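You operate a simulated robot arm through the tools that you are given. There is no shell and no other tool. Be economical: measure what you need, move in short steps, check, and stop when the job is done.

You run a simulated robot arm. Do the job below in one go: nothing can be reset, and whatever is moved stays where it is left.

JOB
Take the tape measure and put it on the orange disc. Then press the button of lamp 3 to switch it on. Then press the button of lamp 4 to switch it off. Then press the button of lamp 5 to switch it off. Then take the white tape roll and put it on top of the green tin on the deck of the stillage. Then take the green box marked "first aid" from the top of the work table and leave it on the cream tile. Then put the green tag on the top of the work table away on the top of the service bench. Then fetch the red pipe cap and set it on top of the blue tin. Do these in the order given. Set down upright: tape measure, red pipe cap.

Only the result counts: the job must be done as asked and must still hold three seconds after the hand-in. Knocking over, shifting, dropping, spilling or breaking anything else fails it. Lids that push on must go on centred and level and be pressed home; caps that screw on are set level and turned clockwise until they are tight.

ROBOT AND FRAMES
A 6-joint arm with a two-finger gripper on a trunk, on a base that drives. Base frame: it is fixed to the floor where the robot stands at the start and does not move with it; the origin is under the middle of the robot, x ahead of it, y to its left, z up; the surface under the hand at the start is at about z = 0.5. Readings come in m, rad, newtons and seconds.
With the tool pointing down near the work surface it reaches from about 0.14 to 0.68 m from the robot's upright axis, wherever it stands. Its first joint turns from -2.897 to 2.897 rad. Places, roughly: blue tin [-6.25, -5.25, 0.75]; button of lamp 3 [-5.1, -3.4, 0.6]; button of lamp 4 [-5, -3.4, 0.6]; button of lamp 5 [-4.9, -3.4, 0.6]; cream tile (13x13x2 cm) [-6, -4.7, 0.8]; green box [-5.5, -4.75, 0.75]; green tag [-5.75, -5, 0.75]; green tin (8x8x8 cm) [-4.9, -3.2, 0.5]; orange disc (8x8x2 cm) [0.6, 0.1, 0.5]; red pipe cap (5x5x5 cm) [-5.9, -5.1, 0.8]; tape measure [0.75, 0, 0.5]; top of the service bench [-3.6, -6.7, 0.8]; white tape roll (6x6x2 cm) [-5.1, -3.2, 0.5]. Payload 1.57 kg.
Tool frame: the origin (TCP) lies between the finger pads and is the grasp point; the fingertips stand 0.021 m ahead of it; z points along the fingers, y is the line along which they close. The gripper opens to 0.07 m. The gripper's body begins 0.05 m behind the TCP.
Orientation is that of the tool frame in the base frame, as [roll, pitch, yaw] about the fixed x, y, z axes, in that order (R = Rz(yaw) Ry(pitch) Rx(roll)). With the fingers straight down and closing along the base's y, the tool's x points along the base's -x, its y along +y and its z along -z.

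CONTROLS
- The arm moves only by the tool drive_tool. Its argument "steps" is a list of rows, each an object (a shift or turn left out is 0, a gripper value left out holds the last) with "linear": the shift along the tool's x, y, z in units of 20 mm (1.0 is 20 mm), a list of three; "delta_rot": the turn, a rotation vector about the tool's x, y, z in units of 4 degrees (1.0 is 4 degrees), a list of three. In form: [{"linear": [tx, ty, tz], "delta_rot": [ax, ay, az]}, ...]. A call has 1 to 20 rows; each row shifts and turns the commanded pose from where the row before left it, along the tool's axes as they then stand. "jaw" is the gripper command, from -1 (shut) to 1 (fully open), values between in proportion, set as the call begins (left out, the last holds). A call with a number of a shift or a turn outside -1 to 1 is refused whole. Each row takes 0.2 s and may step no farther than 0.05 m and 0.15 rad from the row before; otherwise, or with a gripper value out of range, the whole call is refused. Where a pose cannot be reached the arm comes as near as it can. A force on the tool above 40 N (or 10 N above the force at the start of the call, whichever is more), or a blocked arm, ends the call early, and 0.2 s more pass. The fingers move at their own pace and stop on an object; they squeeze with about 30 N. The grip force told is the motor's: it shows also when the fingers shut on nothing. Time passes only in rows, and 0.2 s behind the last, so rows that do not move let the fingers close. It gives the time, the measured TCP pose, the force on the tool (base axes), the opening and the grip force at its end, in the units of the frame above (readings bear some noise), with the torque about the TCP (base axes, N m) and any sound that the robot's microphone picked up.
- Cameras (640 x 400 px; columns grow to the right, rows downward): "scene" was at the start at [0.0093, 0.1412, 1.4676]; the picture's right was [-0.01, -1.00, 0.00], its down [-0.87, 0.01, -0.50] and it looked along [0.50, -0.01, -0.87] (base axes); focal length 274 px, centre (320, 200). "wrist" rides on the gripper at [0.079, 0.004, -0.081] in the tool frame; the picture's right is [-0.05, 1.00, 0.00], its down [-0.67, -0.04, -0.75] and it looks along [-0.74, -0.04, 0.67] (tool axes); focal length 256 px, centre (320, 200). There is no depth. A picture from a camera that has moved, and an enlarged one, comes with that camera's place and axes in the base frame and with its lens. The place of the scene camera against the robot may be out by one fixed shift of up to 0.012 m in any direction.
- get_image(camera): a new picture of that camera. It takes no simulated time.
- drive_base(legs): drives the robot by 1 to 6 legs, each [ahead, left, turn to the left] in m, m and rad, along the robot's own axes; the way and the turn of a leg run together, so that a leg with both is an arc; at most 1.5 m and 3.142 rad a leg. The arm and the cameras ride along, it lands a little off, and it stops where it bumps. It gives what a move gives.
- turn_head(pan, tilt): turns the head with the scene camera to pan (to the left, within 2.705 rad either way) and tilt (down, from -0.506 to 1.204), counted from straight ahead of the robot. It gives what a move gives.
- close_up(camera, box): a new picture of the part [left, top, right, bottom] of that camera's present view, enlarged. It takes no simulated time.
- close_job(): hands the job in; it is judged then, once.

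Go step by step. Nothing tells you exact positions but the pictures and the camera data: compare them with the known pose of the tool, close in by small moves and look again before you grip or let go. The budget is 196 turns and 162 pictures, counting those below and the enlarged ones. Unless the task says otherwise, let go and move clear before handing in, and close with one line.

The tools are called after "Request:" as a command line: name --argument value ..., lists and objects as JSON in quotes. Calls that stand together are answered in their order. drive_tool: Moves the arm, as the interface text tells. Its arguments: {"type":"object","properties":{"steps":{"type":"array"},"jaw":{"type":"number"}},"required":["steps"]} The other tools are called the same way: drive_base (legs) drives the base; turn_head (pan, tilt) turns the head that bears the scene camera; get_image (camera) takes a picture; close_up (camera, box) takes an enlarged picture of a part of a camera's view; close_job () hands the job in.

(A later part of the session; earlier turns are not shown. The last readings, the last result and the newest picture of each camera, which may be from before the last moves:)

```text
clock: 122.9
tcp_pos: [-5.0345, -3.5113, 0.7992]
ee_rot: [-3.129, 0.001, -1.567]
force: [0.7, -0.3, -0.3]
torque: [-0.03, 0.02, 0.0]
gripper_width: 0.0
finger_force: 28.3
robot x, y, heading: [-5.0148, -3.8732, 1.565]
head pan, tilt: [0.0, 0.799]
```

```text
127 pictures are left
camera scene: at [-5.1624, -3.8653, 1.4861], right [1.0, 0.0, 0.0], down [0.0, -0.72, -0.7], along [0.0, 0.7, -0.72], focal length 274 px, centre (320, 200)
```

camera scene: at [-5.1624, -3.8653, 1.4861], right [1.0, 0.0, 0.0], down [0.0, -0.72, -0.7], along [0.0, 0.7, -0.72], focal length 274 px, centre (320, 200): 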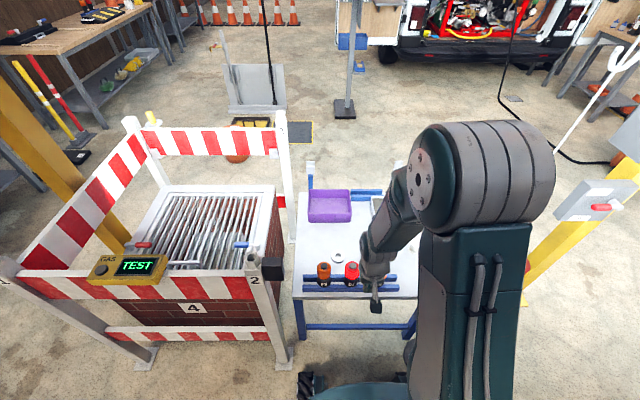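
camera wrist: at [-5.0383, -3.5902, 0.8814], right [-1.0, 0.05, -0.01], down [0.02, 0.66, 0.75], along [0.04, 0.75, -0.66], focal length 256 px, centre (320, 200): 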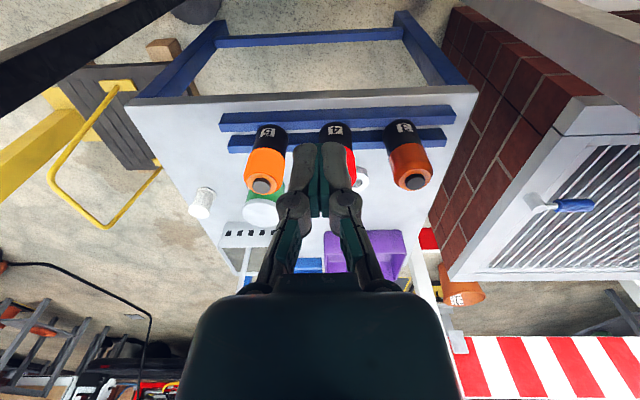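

Moving the closed fingertips above lamp 3's button.

Request:
drive_tool --steps '[{"linear": [-1, 0.72, 0]}, {"linear": [-1, 0.72, 0]}, {"linear": [-1, 0.72, 0]}, {"linear": [-1, 0.72, 0]}, {"linear": [-1, 0.72, 0]}, {"linear": [-1, 0.72, 0]}, {"linear": [-1, 0.72, 0]}, {"linear": [-0.95, 0.69, 0]}, {"linear": [0, 0, 1]}, {"linear": [0, 0, 1]}, {"linear": [0, 0, 1]}, {"linear": [0, 0, 1]}]'

Request:
get_image --camera "wrist"

Request:
close_up --camera "scene" --box '[280, 200, 440, 300]'

```text
clock: 125.5
tcp_pos: [-5.1526, -3.3543, 0.7163]
ee_rot: [-3.127, 0.002, -1.566]
force: [1.2, 0.1, -0.1]
torque: [0.0, 0.0, 0.03]
gripper_width: 0.0
finger_force: 28.5
robot x, y, heading: [-5.0087, -3.873, 1.566]
head pan, tilt: [0.0, 0.799]
```

```text
126 pictures are left
camera wrist: at [-5.157, -3.4332, 0.7982], right [-1.0, 0.05, -0.01], down [0.02, 0.66, 0.75], along [0.04, 0.75, -0.67], focal length 256 px, centre (320, 200)
```

wrist: 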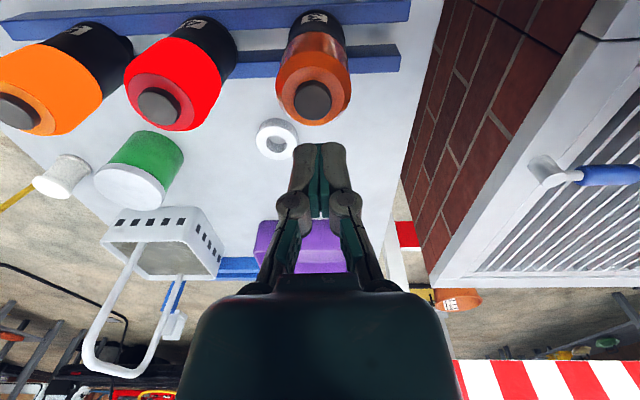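

```text
4.00 times, centred on (360, 250) of scene
camera zoom: at [-5.164, -3.8645, 1.4859], right [1.0, 0.0, 0.0], down [0.0, -0.72, -0.7], along [0.0, 0.7, -0.72], focal length 1098 px, centre (160, 0)
```

zoom: 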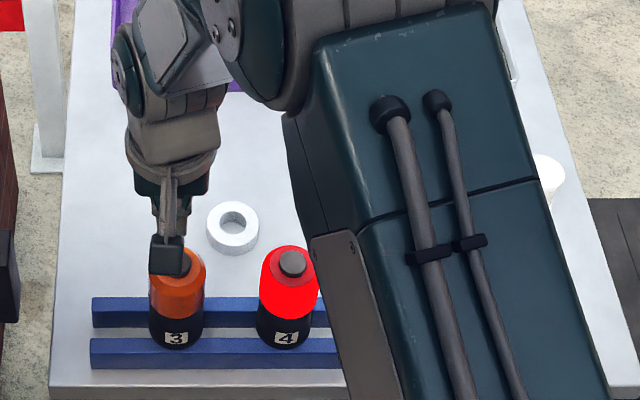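

Small x correction (+6 mm), then pressing down slowly on button 3.

Request:
drive_tool --steps '[{"linear": [0, -0.28, 0.6]}, {"linear": [0, 0, 0.8]}, {"linear": [0, 0, 0.4]}, {"linear": [0, 0, 0.2]}]'

Request:
get_image --camera "wrist"

Request:
close_up --camera "scene" --box '[280, 230, 376, 290]'

```text
clock: 126.5
tcp_pos: [-5.1449, -3.3534, 0.6782]
ee_rot: [-3.129, 0.003, -1.565]
force: [-0.7, -0.2, 0.6]
torque: [0.03, 0.03, -0.05]
gripper_width: 0.0
finger_force: 29.1
robot x, y, heading: [-5.009, -3.877, 1.568]
head pan, tilt: [0.0, 0.799]
```

```text
124 pictures are left
camera wrist: at [-5.149, -3.4318, 0.7594], right [-1.0, 0.05, -0.01], down [0.02, 0.66, 0.75], along [0.04, 0.75, -0.66], focal length 256 px, centre (320, 200)
```

wrist: 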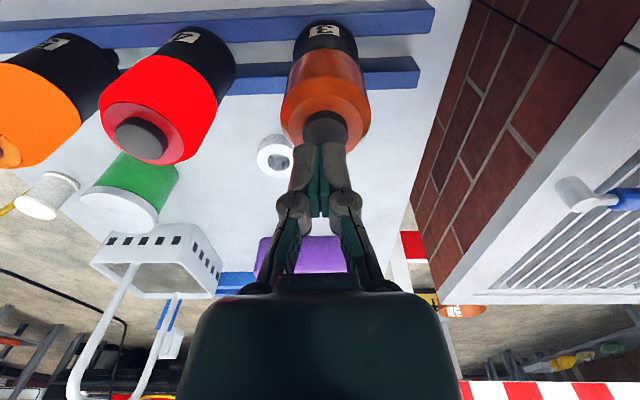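

```text
6.67 times, centred on (328, 260) of scene
camera zoom: at [-5.164, -3.8645, 1.4859], right [1.0, 0.0, 0.0], down [0.0, -0.72, -0.7], along [0.0, 0.7, -0.72], focal length 1829 px, centre (267, -200)
```

zoom: 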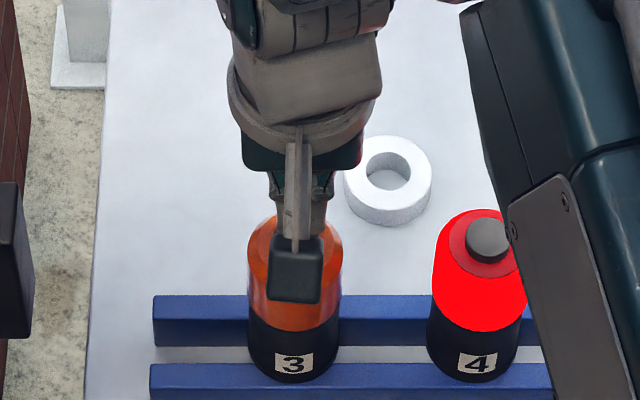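

Request:
drive_tool --steps '[{"linear": [0, 0, 0.3]}, {"linear": [0, 0, 0.2]}, {"linear": [0, 0, 0.2]}, {"linear": [0, 0, 0.2]}, {"linear": [0, 0, 0.2]}]'

Request:
close_up --camera "wrist" --box '[160, 0, 480, 200]'

```text
clock: 127.8
tcp_pos: [-5.1451, -3.3511, 0.6595]
ee_rot: [-3.13, 0.007, -1.565]
force: [0.4, -5.2, 18.8]
torque: [-0.2, -0.02, 0.04]
gripper_width: 0.0061
finger_force: 28.8
robot x, y, heading: [-5.0096, -3.8772, 1.568]
head pan, tilt: [0.0, 0.799]
heard: click
stopped in row 5: the force on the tool passed its limit at 42 N (the readings are from after the stop); the commanded pose is now the measured one
```

```text
2.00 times, centred on (320, 100) of wrist
camera zoom: at [-5.1492, -3.43, 0.7411], right [-1.0, 0.05, -0.01], down [0.02, 0.66, 0.75], along [0.04, 0.75, -0.66], focal length 512 px, centre (320, 400)
```

zoom: 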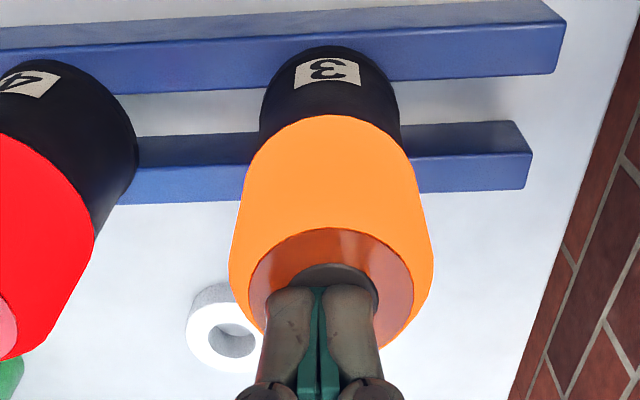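

Click heard and lamp 3 is lit. Rising and moving over to lamp 4.

Request:
drive_tool --steps '[{"linear": [0, 0, -0.5]}, {"linear": [0, 0, -1]}, {"linear": [0, -1, -0.5]}, {"linear": [0, -1, 0]}, {"linear": [0, -1, 0]}, {"linear": [0, -1, 0]}, {"linear": [0, -0.9, 0]}]'

Request:
get_image --camera "wrist"

```text
clock: 129.4
tcp_pos: [-5.0467, -3.3514, 0.6991]
ee_rot: [-3.129, 0.006, -1.566]
force: [-0.2, -0.1, -0.6]
torque: [0.02, -0.03, 0.0]
gripper_width: 0.0
finger_force: 29.1
robot x, y, heading: [-5.0101, -3.8809, 1.563]
head pan, tilt: [0.0, 0.799]
```

```text
121 pictures are left
camera wrist: at [-5.0507, -3.43, 0.7818], right [-1.0, 0.05, -0.01], down [0.02, 0.66, 0.75], along [0.04, 0.75, -0.66], focal length 256 px, centre (320, 200)
```

wrist: 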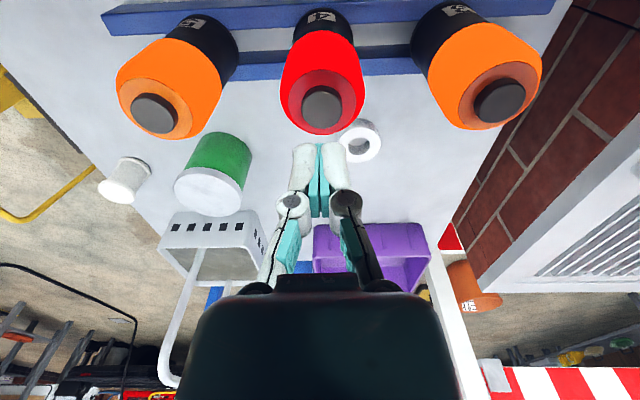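

Request:
drive_tool --steps '[{"linear": [0, 0, 0.8]}, {"linear": [0, 0, 0.6]}, {"linear": [0, 0, 0.2]}, {"linear": [0, 0, 0.2]}, {"linear": [0, 0, 0.15]}, {"linear": [0, 0, 0.1]}]'

Request:
close_up --camera "wrist" --box '[80, 0, 560, 300]'

```text
clock: 130.8
tcp_pos: [-5.0469, -3.3492, 0.6599]
ee_rot: [-3.129, 0.008, -1.566]
force: [-1.1, -5.6, 22.7]
torque: [-0.22, 0.05, 0.03]
gripper_width: 0.0061
finger_force: 29.0
robot x, y, heading: [-5.0049, -3.8759, 1.565]
head pan, tilt: [0.0, 0.799]
heard: click
```

```text
1.33 times, centred on (320, 150) of wrist
camera zoom: at [-5.0511, -3.4293, 0.7407], right [-1.0, 0.05, -0.01], down [0.02, 0.66, 0.75], along [0.04, 0.75, -0.66], focal length 341 px, centre (320, 267)
```

zoom: 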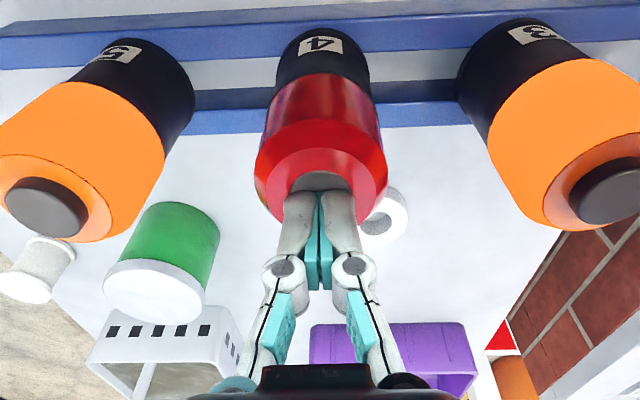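

Lamp 4 went off. Now over to lamp 5.

Request:
drive_tool --steps '[{"linear": [0, 0, -0.5]}, {"linear": [0, 0, -1]}, {"linear": [0, -1, -0.5]}, {"linear": [0, -1, 0]}, {"linear": [0, -1, 0]}, {"linear": [0, -1, 0]}, {"linear": [0, -1, 0]}]'

Request:
get_image --camera "wrist"

```text
clock: 132.4
tcp_pos: [-4.9462, -3.3485, 0.6997]
ee_rot: [-3.129, 0.004, -1.564]
force: [-0.6, -0.3, 0.9]
torque: [0.0, -0.02, 0.01]
gripper_width: 0.0
finger_force: 28.5
robot x, y, heading: [-5.006, -3.8747, 1.572]
head pan, tilt: [0.0, 0.799]
```

```text
119 pictures are left
camera wrist: at [-4.9514, -3.4277, 0.7822], right [-1.0, 0.05, -0.01], down [0.02, 0.66, 0.75], along [0.04, 0.75, -0.66], focal length 256 px, centre (320, 200)
```

wrist: 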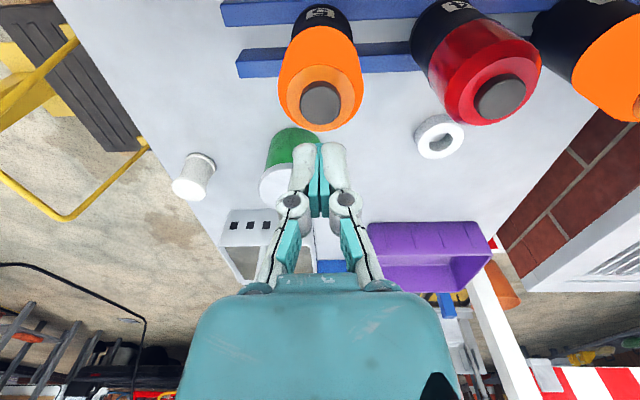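

Request:
drive_tool --steps '[{"linear": [0.15, 0, 0.8]}, {"linear": [0, 0, 0.6]}, {"linear": [0, 0, 0.2]}, {"linear": [0, 0, 0.2]}, {"linear": [0, 0, 0.15]}, {"linear": [0, 0, 0.1]}]'

Request:
drive_tool --steps '[{"linear": [0, 0, -0.5]}, {"linear": [0, 0, -1]}, {"linear": [0, 0, -1]}, {"linear": [0, 0.6, -1]}, {"linear": [0, 1, 0]}, {"linear": [0, 1, 0]}]'

Request:
get_image --camera "wrist"

Request:
close_up --camera "scene" --box '[280, 200, 440, 300]'

```text
clock: 133.8
tcp_pos: [-4.9452, -3.3535, 0.6592]
ee_rot: [-3.127, 0.007, -1.565]
force: [-1.8, -2.6, 13.6]
torque: [-0.07, 0.03, -0.06]
gripper_width: 0.006
finger_force: 28.2
robot x, y, heading: [-5.0083, -3.8788, 1.571]
head pan, tilt: [0.0, 0.799]
heard: click
```

```text
clock: 135.2
tcp_pos: [-4.9991, -3.3532, 0.7277]
ee_rot: [-3.13, 0.006, -1.565]
force: [-0.4, 0.5, -0.2]
torque: [0.0, -0.03, -0.01]
gripper_width: 0.0001
finger_force: 28.2
robot x, y, heading: [-5.0099, -3.8748, 1.565]
head pan, tilt: [0.0, 0.799]
```

```text
118 pictures are left
camera wrist: at [-5.0047, -3.4317, 0.8098], right [-1.0, 0.05, -0.01], down [0.02, 0.66, 0.75], along [0.04, 0.75, -0.66], focal length 256 px, centre (320, 200)
```

wrist: 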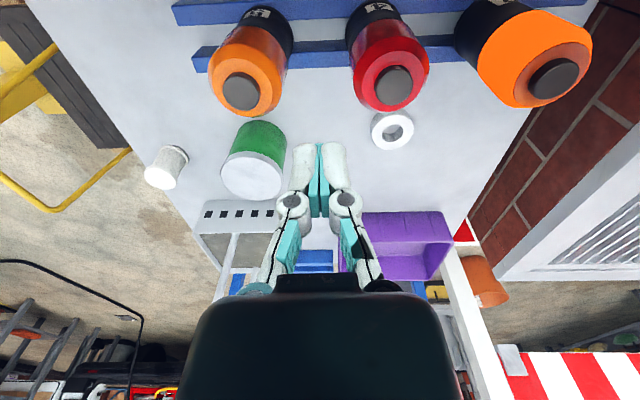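

```text
4.00 times, centred on (360, 250) of scene
camera zoom: at [-5.1636, -3.8644, 1.486], right [1.0, 0.0, 0.0], down [0.0, -0.72, -0.7], along [0.0, 0.7, -0.72], focal length 1098 px, centre (160, 0)
```

zoom: 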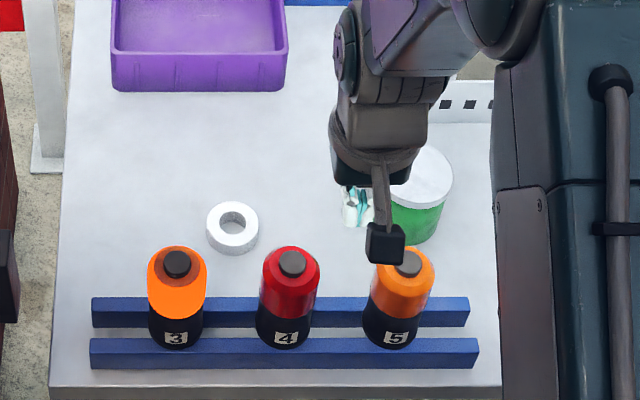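

Lamps: 3 on, 4 off, 5 off. The tape roll is at about (-5.088, -3.242); I'll turn the gripper 90° so the camera stays off the lamps, open it and go above the roll.

Request:
drive_tool --steps '[{"delta_rot": [0, 0, -1]}, {"delta_rot": [0, 0, -1]}, {"delta_rot": [0, 0, -1]}, {"delta_rot": [0, 0, -1]}, {"delta_rot": [0, 0, -1]}, {"delta_rot": [0, 0, -1]}, {"delta_rot": [0, 0, -1]}, {"delta_rot": [0, 0, -1]}, {"delta_rot": [0, 0, -1]}, {"delta_rot": [0, 0, -1]}, {"delta_rot": [0, 0, -1]}, {"delta_rot": [0, 0, -1]}, {"delta_rot": [0, 0, -1]}, {"delta_rot": [0, 0, -1]}, {"delta_rot": [0, 0, -1]}, {"delta_rot": [0, 0, -1]}, {"delta_rot": [0, 0, -1]}, {"delta_rot": [0, 0, -1]}, {"delta_rot": [0, 0, -1]}, {"delta_rot": [0, 0, -1]}]'

Request:
drive_tool --steps '[{"delta_rot": [0, 0, -1]}, {"delta_rot": [0, 0, -1]}, {"delta_rot": [0, 0, -0.4]}, {"linear": [-0.75, -0.92, 0]}, {"linear": [-0.75, -0.92, 0]}, {"linear": [-0.75, -0.92, 0]}, {"linear": [-0.75, -0.92, 0]}, {"linear": [-0.75, -0.92, 0]}, {"linear": [-0.75, -0.92, 0]}]' --jaw 1

Request:
get_image --camera "wrist"

Request:
close_up --camera "scene" --box '[280, 180, 440, 280]'

```text
clock: 139.4
tcp_pos: [-4.9985, -3.3525, 0.7274]
ee_rot: [-3.134, -0.013, -0.166]
force: [0.6, 0.1, -0.2]
torque: [-0.01, 0.0, 0.01]
gripper_width: 0.0001
finger_force: 28.7
robot x, y, heading: [-5.0097, -3.8725, 1.569]
head pan, tilt: [0.0, 0.799]
```

```text
clock: 141.4
tcp_pos: [-5.0891, -3.2446, 0.7286]
ee_rot: [-3.136, -0.015, -0.002]
force: [-0.5, 0.6, -0.1]
torque: [-0.02, 0.03, 0.01]
gripper_width: 0.0696
finger_force: 0.1
robot x, y, heading: [-5.0132, -3.8746, 1.562]
head pan, tilt: [0.0, 0.799]
```

```text
116 pictures are left
camera wrist: at [-5.0116, -3.2491, 0.812], right [-0.05, -1.0, -0.01], down [-0.68, 0.03, 0.74], along [-0.73, 0.04, -0.68], focal length 256 px, centre (320, 200)
```

wrist: 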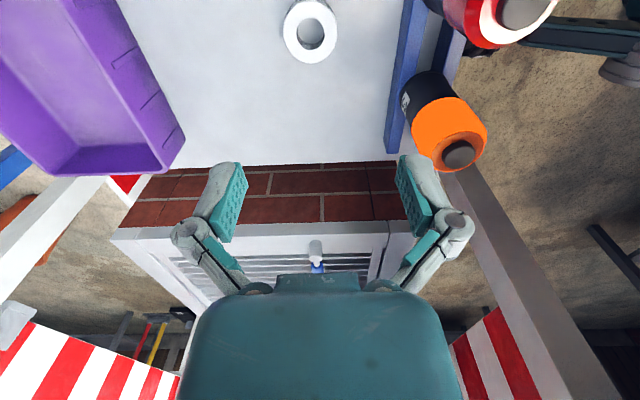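

```text
4.00 times, centred on (360, 230) of scene
camera zoom: at [-5.1638, -3.864, 1.4859], right [1.0, 0.0, 0.0], down [0.0, -0.72, -0.7], along [0.0, 0.7, -0.72], focal length 1098 px, centre (160, 80)
```

zoom: 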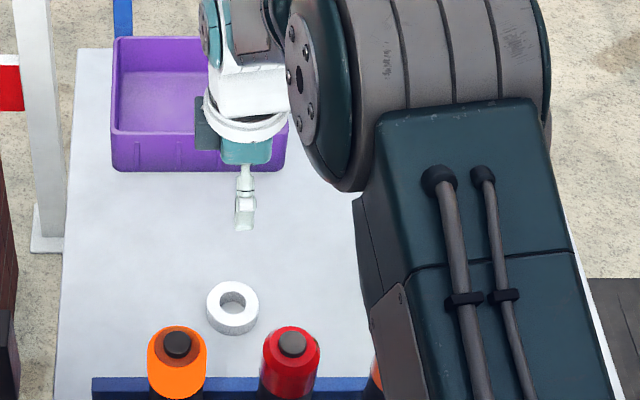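

Descending over the roll.

Request:
drive_tool --steps '[{"linear": [0.3, -0.25, 1]}, {"linear": [0, 0, 1]}, {"linear": [0, 0, 1]}, {"linear": [0, 0, 1]}, {"linear": [0, 0, 1]}, {"linear": [0, 0, 1]}]'

Request:
get_image --camera "wrist"

Request:
close_up --camera "scene" --box '[300, 200, 396, 260]'

```text
clock: 142.8
tcp_pos: [-5.0813, -3.2371, 0.6074]
ee_rot: [-3.135, -0.013, -0.002]
force: [-0.6, 0.9, 0.9]
torque: [-0.02, 0.0, 0.02]
gripper_width: 0.0698
finger_force: 0.1
robot x, y, heading: [-5.0077, -3.8742, 1.567]
head pan, tilt: [0.0, 0.799]
```

```text
114 pictures are left
camera wrist: at [-5.003, -3.2416, 0.6904], right [-0.05, -1.0, -0.01], down [-0.68, 0.03, 0.74], along [-0.74, 0.04, -0.68], focal length 256 px, centre (320, 200)
```

wrist: 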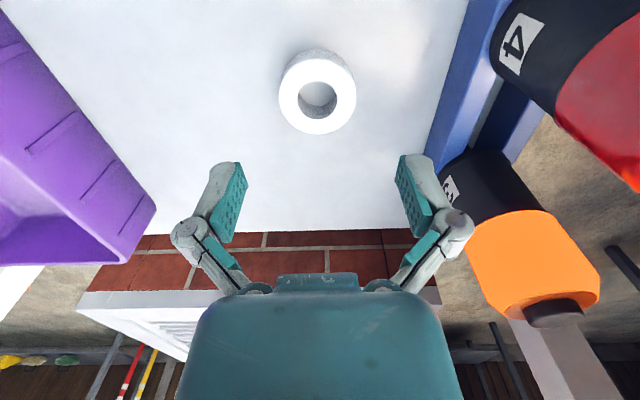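

```text
6.67 times, centred on (348, 230) of scene
camera zoom: at [-5.1634, -3.864, 1.486], right [1.0, 0.0, 0.0], down [0.0, -0.72, -0.7], along [0.0, 0.7, -0.72], focal length 1829 px, centre (133, 0)
```

zoom: 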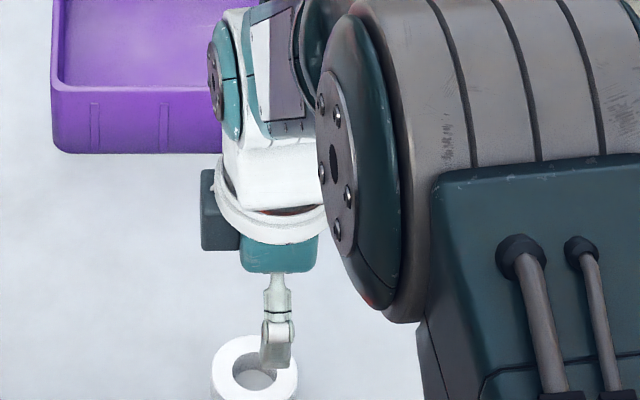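

The roll is nearly centred between the fingers; going down to grip it.

Request:
drive_tool --steps '[{"linear": [-0.2, -0.1, 1]}, {"linear": [0, 0, 1]}, {"linear": [0, 0, 1]}, {"linear": [0, 0, 0.6]}, {"linear": [0, 0, 0.3]}]'

Request:
get_image --camera "wrist"

```text
clock: 144.0
tcp_pos: [-5.084, -3.2341, 0.5295]
ee_rot: [-3.137, -0.012, -0.001]
force: [-0.1, 0.4, 0.2]
torque: [0.01, -0.03, -0.01]
gripper_width: 0.0699
finger_force: 0.0
robot x, y, heading: [-5.008, -3.8721, 1.563]
head pan, tilt: [0.0, 0.799]
```

```text
112 pictures are left
camera wrist: at [-5.0066, -3.2388, 0.6126], right [-0.05, -1.0, -0.01], down [-0.68, 0.03, 0.74], along [-0.74, 0.04, -0.68], focal length 256 px, centre (320, 200)
```

wrist: 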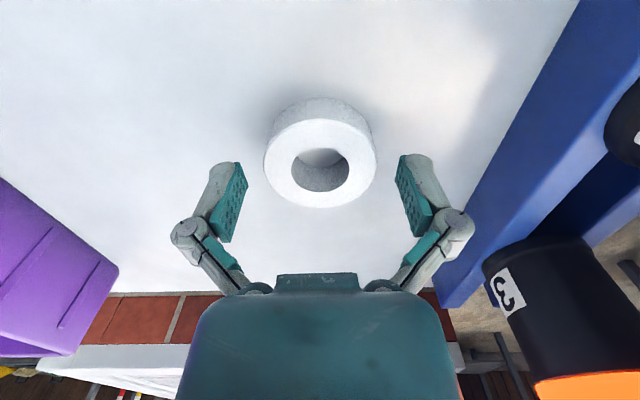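

Request:
drive_tool --steps '[{"linear": [0.1, 0, 0.15]}]'

Request:
drive_tool --steps '[{}, {}, {}]' --jaw -1

Request:
drive_tool --steps '[{"linear": [0, 0, -0.5]}, {"linear": [0, 0, -1]}, {"linear": [0, 0, -1]}, {"linear": [0, 0, -1]}, {"linear": [0, 0, -1]}, {"linear": [0, 0, -1]}, {"linear": [0, 0, -1]}]'

Request:
get_image --camera "wrist"

```text
clock: 144.4
tcp_pos: [-5.0839, -3.2352, 0.5255]
ee_rot: [-3.137, -0.013, -0.002]
force: [-0.5, 0.1, -0.2]
torque: [-0.03, 0.0, 0.02]
gripper_width: 0.0701
finger_force: 0.1
robot x, y, heading: [-5.0064, -3.8743, 1.565]
head pan, tilt: [0.0, 0.799]
```

```text
clock: 145.2
tcp_pos: [-5.0839, -3.2355, 0.5266]
ee_rot: [-3.135, -0.012, -0.001]
force: [-0.3, -0.4, 13.4]
torque: [-0.05, 0.02, 0.01]
gripper_width: 0.0525
finger_force: 30.0
robot x, y, heading: [-5.0088, -3.873, 1.569]
head pan, tilt: [0.0, 0.799]
```

```text
clock: 146.8
tcp_pos: [-5.0839, -3.2332, 0.6564]
ee_rot: [-3.137, -0.014, 0.0]
force: [0.2, -0.4, 0.3]
torque: [0.02, -0.03, 0.0]
gripper_width: 0.0523
finger_force: 30.3
robot x, y, heading: [-5.0061, -3.8721, 1.569]
head pan, tilt: [0.0, 0.799]
```

```text
111 pictures are left
camera wrist: at [-5.005, -3.2384, 0.7391], right [-0.05, -1.0, -0.01], down [-0.68, 0.03, 0.74], along [-0.74, 0.04, -0.68], focal length 256 px, centre (320, 200)
```

wrist: 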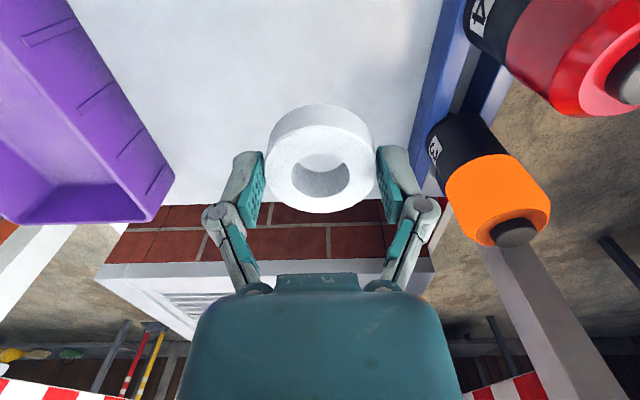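

The roll is gripped and lifted. Carrying it over the green tin at about (-4.908, -3.221).

Request:
drive_tool --steps '[{"linear": [0, 0, -1]}, {"linear": [1, -0.06, 0]}, {"linear": [1, -0.06, 0]}, {"linear": [1, -0.06, 0]}, {"linear": [1, -0.06, 0]}, {"linear": [1, -0.06, 0]}, {"linear": [1, -0.06, 0]}, {"linear": [1, -0.06, 0]}]'

Request:
get_image --camera "wrist"

Request:
close_up --camera "scene" --box '[290, 170, 450, 270]'

```text
clock: 148.6
tcp_pos: [-4.9423, -3.2259, 0.679]
ee_rot: [-3.137, -0.013, -0.001]
force: [-0.9, 0.3, -0.1]
torque: [0.02, -0.02, -0.01]
gripper_width: 0.0524
finger_force: 30.0
robot x, y, heading: [-5.0117, -3.8713, 1.566]
head pan, tilt: [0.0, 0.799]
```

```text
110 pictures are left
camera wrist: at [-4.8644, -3.2306, 0.7626], right [-0.06, -1.0, -0.01], down [-0.68, 0.03, 0.74], along [-0.74, 0.04, -0.68], focal length 256 px, centre (320, 200)
```

wrist: 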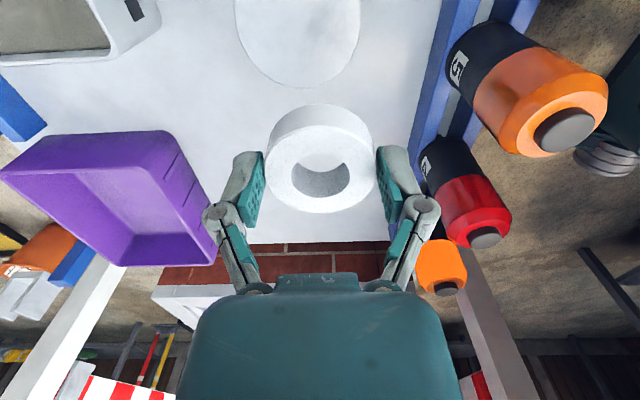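

```text
4.00 times, centred on (370, 220) of scene
camera zoom: at [-5.1621, -3.864, 1.4861], right [1.0, 0.0, 0.0], down [0.0, -0.72, -0.7], along [0.0, 0.7, -0.72], focal length 1098 px, centre (120, 120)
```

zoom: 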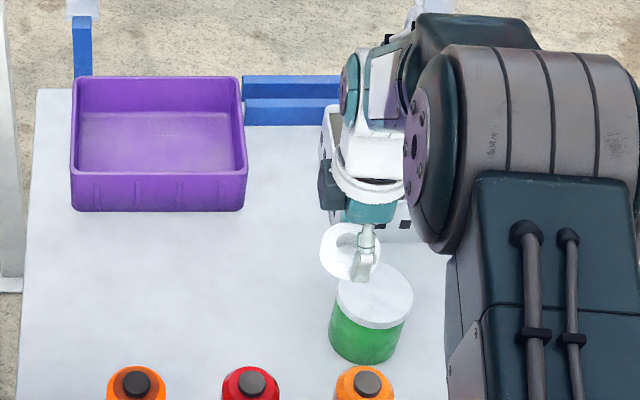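

Tin centre relative to the roll: +37 mm in x, +10 mm in y. Moving over it and lowering partly.

Request:
drive_tool --steps '[{"linear": [0.9, -0.25, 0]}, {"linear": [0.95, -0.25, 0]}, {"linear": [0, 0, 1]}, {"linear": [0, 0, 0.9]}]'

Request:
get_image --camera "wrist"

Request:
close_up --camera "scene" --box '[340, 190, 436, 250]'

```text
clock: 149.6
tcp_pos: [-4.9076, -3.2187, 0.6392]
ee_rot: [-3.136, -0.012, -0.001]
force: [0.5, 1.1, -0.3]
torque: [0.0, -0.04, -0.01]
gripper_width: 0.0521
finger_force: 29.9
robot x, y, heading: [-5.0089, -3.8771, 1.567]
head pan, tilt: [0.0, 0.799]
```

```text
108 pictures are left
camera wrist: at [-4.8277, -3.2227, 0.7233], right [-0.05, -1.0, -0.01], down [-0.68, 0.03, 0.74], along [-0.74, 0.05, -0.68], focal length 256 px, centre (320, 200)
```

wrist: 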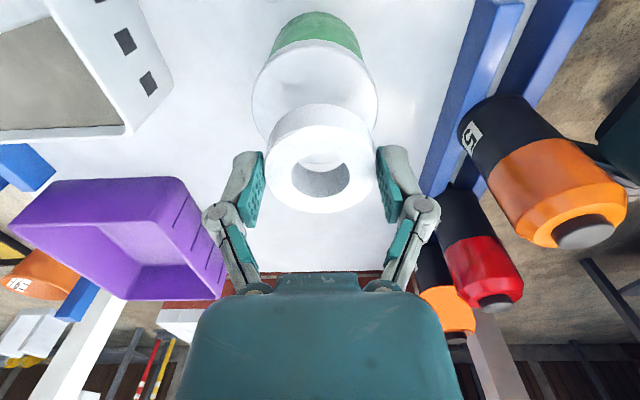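

```text
6.67 times, centred on (388, 220) of scene
camera zoom: at [-5.1622, -3.864, 1.4861], right [1.0, 0.0, 0.0], down [0.0, -0.72, -0.7], along [0.0, 0.7, -0.72], focal length 1829 px, centre (-133, 67)
```

zoom: 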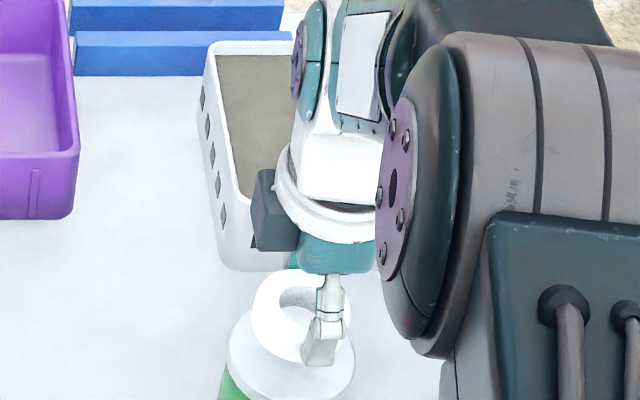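

Request:
drive_tool --steps '[{"linear": [0.25, -0.3, 0.4]}, {"linear": [0, 0, 0.5]}, {"linear": [0, 0, 0.3]}]'

Request:
get_image --camera "wrist"

Request:
close_up --camera "scene" --box '[340, 190, 436, 250]'

```text
clock: 150.4
tcp_pos: [-4.9016, -3.2122, 0.6158]
ee_rot: [-3.137, -0.012, -0.001]
force: [0.7, -0.5, -0.3]
torque: [0.03, -0.02, -0.03]
gripper_width: 0.0524
finger_force: 30.0
robot x, y, heading: [-5.01, -3.8808, 1.569]
head pan, tilt: [0.0, 0.799]
```

```text
106 pictures are left
camera wrist: at [-4.8219, -3.2161, 0.6996], right [-0.05, -1.0, -0.01], down [-0.68, 0.03, 0.74], along [-0.74, 0.04, -0.68], focal length 256 px, centre (320, 200)
```

wrist: 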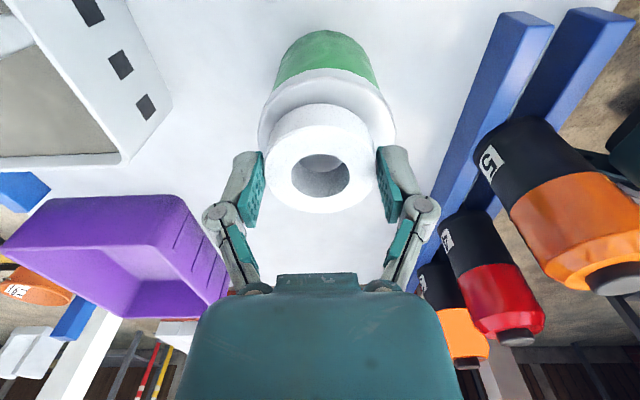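

```text
6.67 times, centred on (388, 220) of scene
camera zoom: at [-5.1622, -3.8639, 1.4861], right [1.0, 0.0, 0.0], down [0.0, -0.72, -0.7], along [0.0, 0.7, -0.72], focal length 1829 px, centre (-133, 67)
```

zoom: 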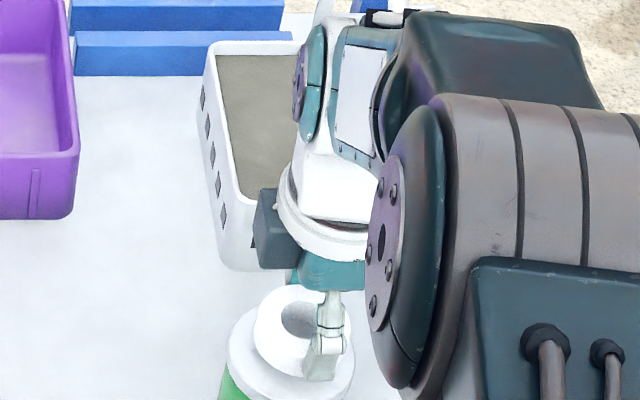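

Alignment good. Lowering to contact.

Request:
drive_tool --steps '[{"linear": [0, 0, 0.25]}, {"linear": [0, 0, 0.15]}, {"linear": [0, 0, 0.1]}]'

```text
clock: 151.2
tcp_pos: [-4.9022, -3.2122, 0.6064]
ee_rot: [-3.138, -0.014, -0.002]
force: [0.5, 1.1, 1.0]
torque: [0.01, -0.01, -0.01]
gripper_width: 0.0523
finger_force: 30.6
robot x, y, heading: [-5.0063, -3.8764, 1.568]
head pan, tilt: [0.0, 0.799]
```

Request:
drive_tool --steps '[{"linear": [0, 0, 0.1]}, {"linear": [0, 0, 0.1]}]'

Request:
get_image --camera "wrist"

```text
clock: 151.8
tcp_pos: [-4.9009, -3.2121, 0.6027]
ee_rot: [-3.136, -0.012, -0.003]
force: [-0.1, -0.1, -1.4]
torque: [0.03, 0.03, 0.03]
gripper_width: 0.0523
finger_force: 30.5
robot x, y, heading: [-5.0057, -3.8764, 1.562]
head pan, tilt: [0.0, 0.799]
```

```text
104 pictures are left
camera wrist: at [-4.8222, -3.2156, 0.6866], right [-0.05, -1.0, -0.01], down [-0.68, 0.03, 0.74], along [-0.74, 0.04, -0.68], focal length 256 px, centre (320, 200)
```

wrist: 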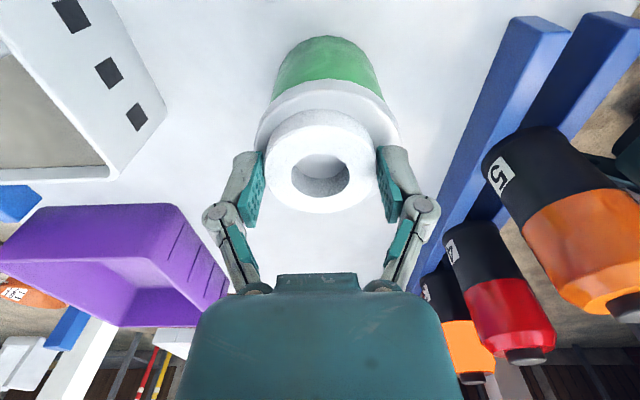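

Request:
drive_tool --steps '[{"linear": [-0.2, 0.15, 0.1]}, {"linear": [0, 0, 0.12]}, {"linear": [0, 0, 0.12]}]'

Request:
get_image --camera "wrist"

```text
clock: 152.6
tcp_pos: [-4.9048, -3.2127, 0.5968]
ee_rot: [-3.135, -0.012, -0.002]
force: [0.7, -1.2, 3.9]
torque: [-0.09, 0.02, -0.01]
gripper_width: 0.0523
finger_force: 30.5
robot x, y, heading: [-5.0105, -3.8746, 1.571]
head pan, tilt: [0.0, 0.799]
```

```text
103 pictures are left
camera wrist: at [-4.8268, -3.2169, 0.6801], right [-0.05, -1.0, -0.01], down [-0.68, 0.03, 0.74], along [-0.74, 0.04, -0.68], focal length 256 px, centre (320, 200)
```

wrist: 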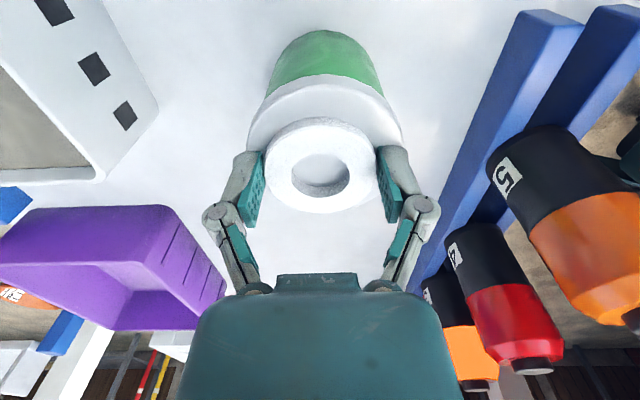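

Contact made, roll well within the lid. Releasing and rising.

Request:
drive_tool --steps '[{}, {}, {}, {"linear": [0, 0, -0.5]}, {"linear": [0, 0, -1]}, {"linear": [0, 0, -1]}, {"linear": [0, 0, -1]}, {"linear": [0, 0, -1]}, {"linear": [-1, 0, -1]}, {"linear": [-1, 0, -1]}]' --jaw 1

Request:
get_image --camera "wrist"

Request:
close_up --camera "scene" --box '[290, 180, 450, 280]'

```text
clock: 154.8
tcp_pos: [-4.9442, -3.2157, 0.725]
ee_rot: [-3.136, -0.011, -0.001]
force: [0.3, -0.1, -1.6]
torque: [-0.02, -0.01, -0.02]
gripper_width: 0.0702
finger_force: 0.1
robot x, y, heading: [-5.01, -3.8733, 1.568]
head pan, tilt: [0.0, 0.799]
```

```text
102 pictures are left
camera wrist: at [-4.866, -3.2201, 0.809], right [-0.06, -1.0, -0.01], down [-0.68, 0.03, 0.74], along [-0.74, 0.04, -0.68], focal length 256 px, centre (320, 200)
```

wrist: 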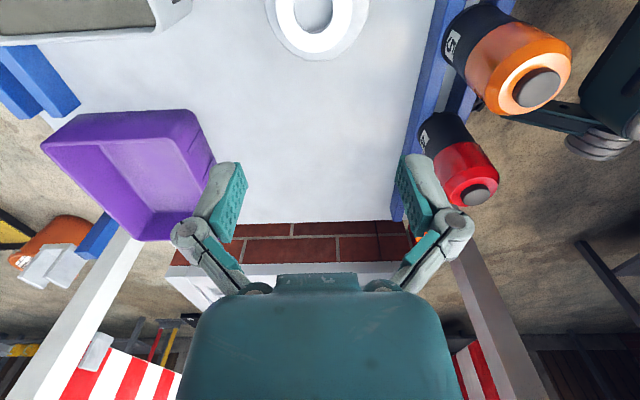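

```text
4.00 times, centred on (370, 230) of scene
camera zoom: at [-5.1632, -3.864, 1.486], right [1.0, 0.0, 0.0], down [0.0, -0.72, -0.7], along [0.0, 0.7, -0.72], focal length 1098 px, centre (120, 80)
```

zoom: 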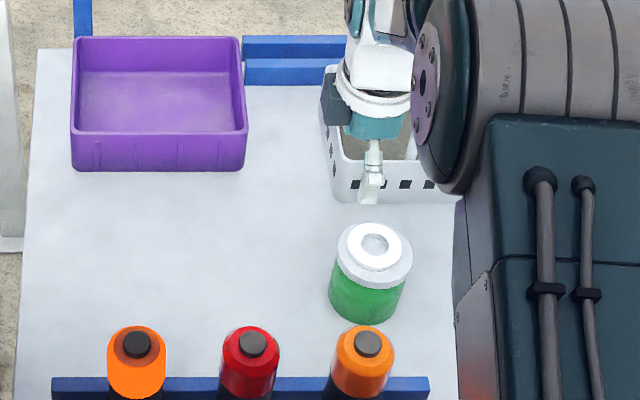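

The roll sits on the tin. Retracting the arm up and back, and turning the gripper back.

Request:
drive_tool --steps '[{"linear": [0, 1, -0.7]}, {"linear": [0, 1, -0.7]}, {"linear": [0, 1, -0.7]}, {"linear": [0, 1, -0.7]}, {"linear": [0, 1, -0.7]}, {"linear": [0, 1, -0.7]}, {"linear": [0, 1, -0.7]}, {"linear": [0, 1, -0.7]}, {"linear": [0, 1, -0.7]}, {"linear": [0, 1, -0.7]}, {"linear": [0, 1, -0.7]}, {"linear": [0, 1, -0.7]}, {"linear": [0, 1, -0.7]}, {"linear": [0, 1, -0.7]}]'

Request:
drive_tool --steps '[{"delta_rot": [0, 0, 1]}, {"delta_rot": [0, 0, 1]}, {"delta_rot": [0, 0, 1]}, {"delta_rot": [0, 0, 1]}, {"delta_rot": [0, 0, 1]}, {"delta_rot": [0, 0, 1]}, {"delta_rot": [0, 0, 1]}, {"delta_rot": [0, 0, 1]}, {"delta_rot": [0, 0, 1]}, {"delta_rot": [0, 0, 1]}, {"delta_rot": [0, 0, 1]}, {"delta_rot": [0, 0, 1]}, {"delta_rot": [0, 0, 1]}, {"delta_rot": [0, 0, 1]}, {"delta_rot": [0, 0, 1]}, {"delta_rot": [0, 0, 1]}, {"delta_rot": [0, 0, 1]}, {"delta_rot": [0, 0, 1]}, {"delta_rot": [0, 0, 1]}, {"delta_rot": [0, 0, 1]}]'

Request:
drive_base --legs '[[-0.25, 0, 0]]'

Request:
turn_head --pan 2.5 --tilt 0.6

Request:
get_image --camera "scene"

```text
clock: 157.8
tcp_pos: [-4.9495, -3.4973, 0.9198]
ee_rot: [-3.136, -0.012, -0.001]
force: [0.2, 0.8, 0.0]
torque: [0.02, 0.01, -0.02]
gripper_width: 0.0698
finger_force: 0.0
robot x, y, heading: [-5.0106, -3.8741, 1.563]
head pan, tilt: [0.0, 0.799]
```

```text
clock: 162.0
tcp_pos: [-4.9506, -3.4966, 0.9201]
ee_rot: [-3.129, 0.002, -1.398]
force: [0.0, -0.2, -0.3]
torque: [0.02, 0.0, 0.0]
gripper_width: 0.0697
finger_force: 0.0
robot x, y, heading: [-5.0089, -3.8815, 1.569]
head pan, tilt: [0.0, 0.799]
```

```text
clock: 163.8
tcp_pos: [-4.9524, -3.7408, 0.9206]
ee_rot: [-3.127, 0.003, -1.391]
force: [-0.1, -0.9, -0.6]
torque: [0.01, -0.02, -0.02]
gripper_width: 0.0698
finger_force: 0.1
robot x, y, heading: [-5.0105, -4.1216, 1.578]
head pan, tilt: [0.0, 0.799]
```

```text
clock: 166.1
tcp_pos: [-4.9527, -3.7421, 0.9204]
ee_rot: [-3.128, 0.002, -1.392]
force: [0.0, 1.1, 0.6]
torque: [-0.02, 0.02, -0.02]
gripper_width: 0.0698
finger_force: 0.1
robot x, y, heading: [-5.0056, -4.1182, 1.571]
head pan, tilt: [2.499, 0.6]
```

```text
100 pictures are left
camera scene: at [-5.2155, -4.2636, 1.5031], right [-0.8, 0.6, 0.0], down [0.34, 0.45, -0.83], along [-0.49, -0.66, -0.56], focal length 274 px, centre (320, 200)
```

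scene: 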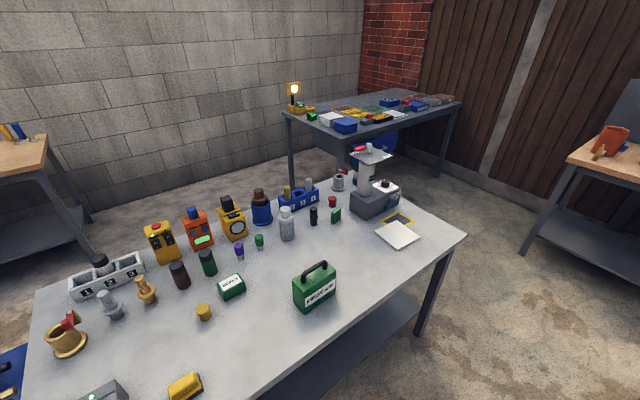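

Request:
close_up --camera "scene" --box '[260, 140, 452, 320]'

Request:
close_up --camera "scene" --box '[30, 170, 270, 380]'

```text
2.22 times, centred on (356, 230) of scene
camera zoom: at [-5.2155, -4.2636, 1.5031], right [-0.8, 0.6, 0.0], down [0.34, 0.45, -0.83], along [-0.49, -0.66, -0.56], focal length 610 px, centre (240, 133)
```

zoom: 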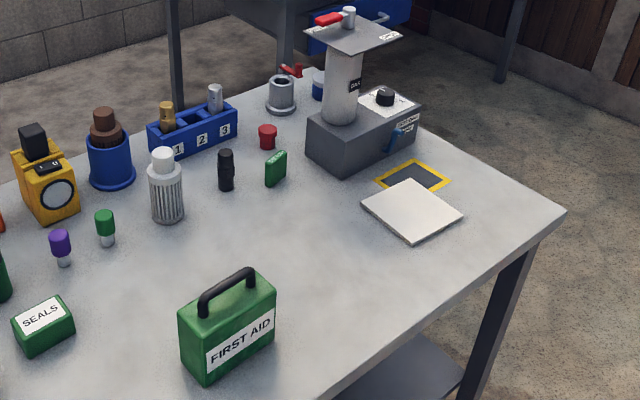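

```text
1.90 times, centred on (150, 275) of scene
camera zoom: at [-5.2155, -4.2636, 1.5031], right [-0.8, 0.6, 0.0], down [0.34, 0.45, -0.83], along [-0.49, -0.66, -0.56], focal length 523 px, centre (644, 57)
```

zoom: 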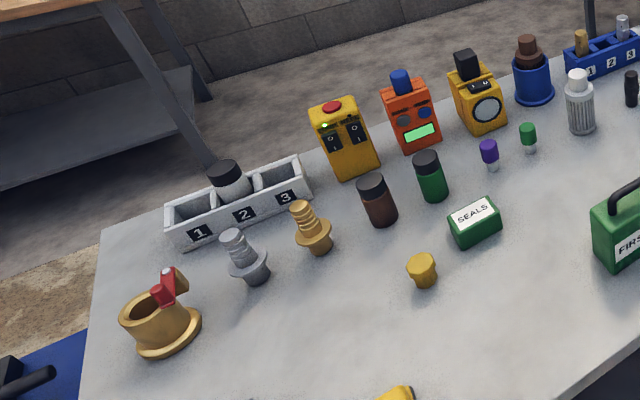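

I can see the green "FIRST AID" case (~(-5.53, -4.71)), the cream tile (~(-5.96, -4.75)), the green tag (~(-5.84, -4.98)), red cap (~(-5.89, -5.07)) and a blue tin farther off. I'll turn to face south and move to the north side of the table.

Request:
drive_base --legs '[[0, 0, 3.1]]'

Request:
turn_head --pan 0.0 --tilt 0.7

Request:
get_image --camera "scene"

```text
clock: 173.9
tcp_pos: [-5.0469, -4.5018, 0.9204]
ee_rot: [-3.128, 0.003, 1.8]
force: [0.8, 0.5, -0.3]
torque: [0.0, 0.0, -0.01]
gripper_width: 0.0701
finger_force: 0.0
robot x, y, heading: [-5.0109, -4.1198, -1.514]
head pan, tilt: [2.499, 0.6]
```

```text
clock: 176.2
tcp_pos: [-5.0476, -4.5033, 0.9197]
ee_rot: [-3.128, 0.004, 1.798]
force: [0.1, -0.7, -0.6]
torque: [-0.01, -0.01, 0.02]
gripper_width: 0.0701
finger_force: 0.1
robot x, y, heading: [-5.0085, -4.1215, -1.516]
head pan, tilt: [0.0, 0.7]
```

```text
97 pictures are left
camera scene: at [-4.8526, -4.152, 1.4943], right [-1.0, -0.05, 0.0], down [-0.03, 0.64, -0.76], along [0.04, -0.76, -0.64], focal length 274 px, centre (320, 200)
```

scene: 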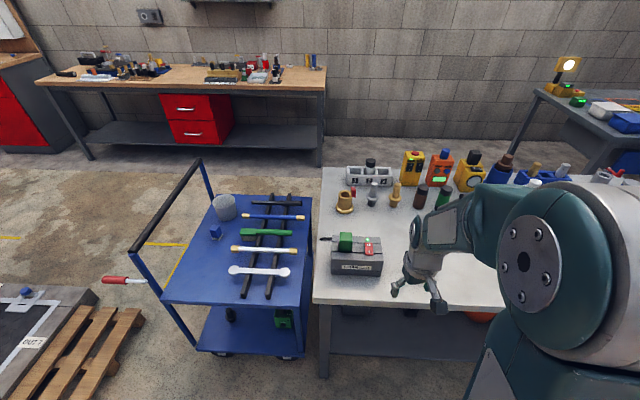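

Request:
drive_base --legs '[[0, 0, -0.055], [0, -0.72, 0]]'

Request:
turn_head --pan 0.0 --tilt 0.8

Request:
get_image --camera "scene"

Request:
get_image --camera "wrist"

```text
clock: 180.4
tcp_pos: [-5.752, -4.5014, 0.9206]
ee_rot: [-3.129, 0.004, 1.753]
force: [0.0, -0.1, 0.4]
torque: [0.01, -0.01, 0.01]
gripper_width: 0.0701
finger_force: 0.1
robot x, y, heading: [-5.7035, -4.1241, -1.566]
head pan, tilt: [0.0, 0.7]
```

```text
clock: 181.1
tcp_pos: [-5.7525, -4.502, 0.9216]
ee_rot: [-3.127, 0.003, 1.755]
force: [-0.3, 0.4, -0.3]
torque: [0.01, -0.01, -0.01]
gripper_width: 0.0702
finger_force: 0.1
robot x, y, heading: [-5.7015, -4.1239, -1.565]
head pan, tilt: [0.0, 0.799]
```

```text
96 pictures are left
camera scene: at [-5.5418, -4.1559, 1.4861], right [-1.0, -0.01, 0.0], down [0.0, 0.72, -0.7], along [0.0, -0.7, -0.72], focal length 274 px, centre (320, 200)
```

scene: 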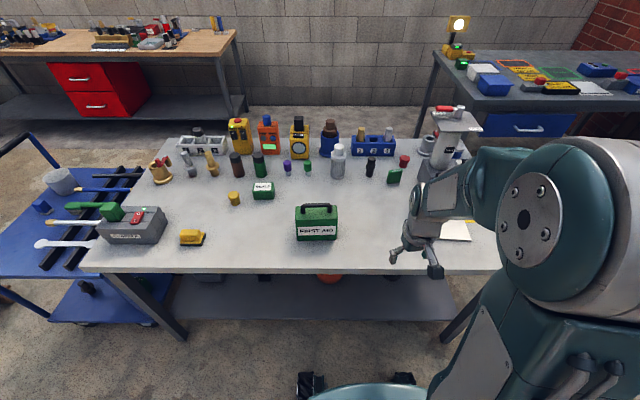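

```text
95 pictures are left
camera wrist: at [-5.7622, -4.4217, 1.0025], right [0.99, 0.13, -0.01], down [0.1, -0.66, 0.75], along [0.09, -0.74, -0.66], focal length 256 px, centre (320, 200)
```

wrist: 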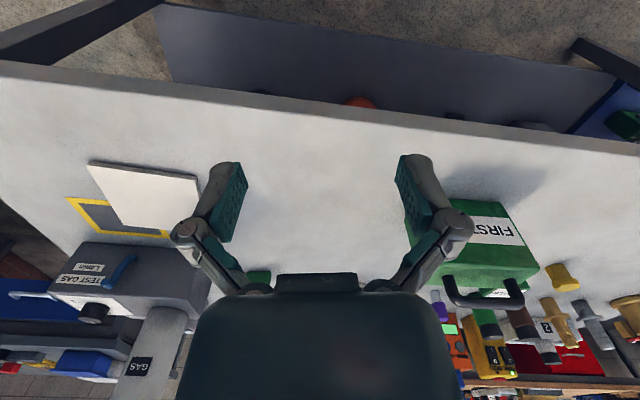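

Request:
close_up --camera "scene" --box '[270, 180, 366, 250]'

Request:
close_up --camera "scene" --box '[350, 90, 510, 260]'

```text
5.71 times, centred on (318, 215) of scene
camera zoom: at [-5.5418, -4.1559, 1.4861], right [-1.0, -0.01, 0.0], down [0.0, 0.72, -0.7], along [0.0, -0.7, -0.72], focal length 1568 px, centre (331, 114)
```

zoom: 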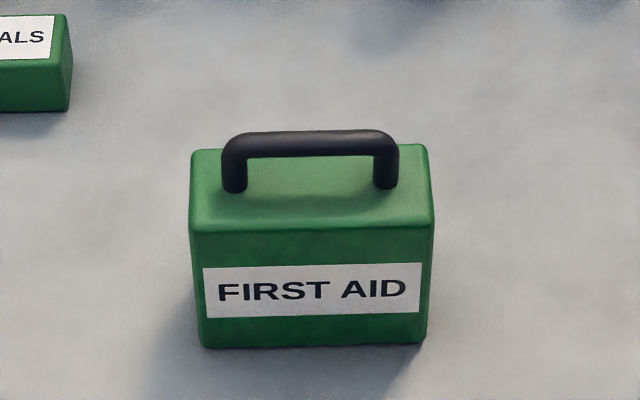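

```text
2.35 times, centred on (430, 175) of scene
camera zoom: at [-5.5418, -4.1559, 1.4861], right [-1.0, -0.01, 0.0], down [0.0, 0.72, -0.7], along [0.0, -0.7, -0.72], focal length 646 px, centre (61, 259)
```

zoom: 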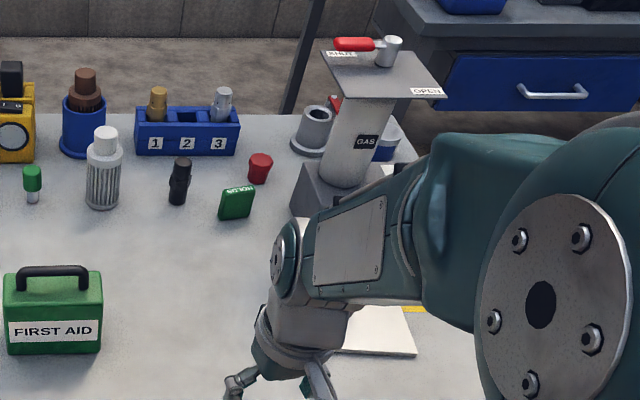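

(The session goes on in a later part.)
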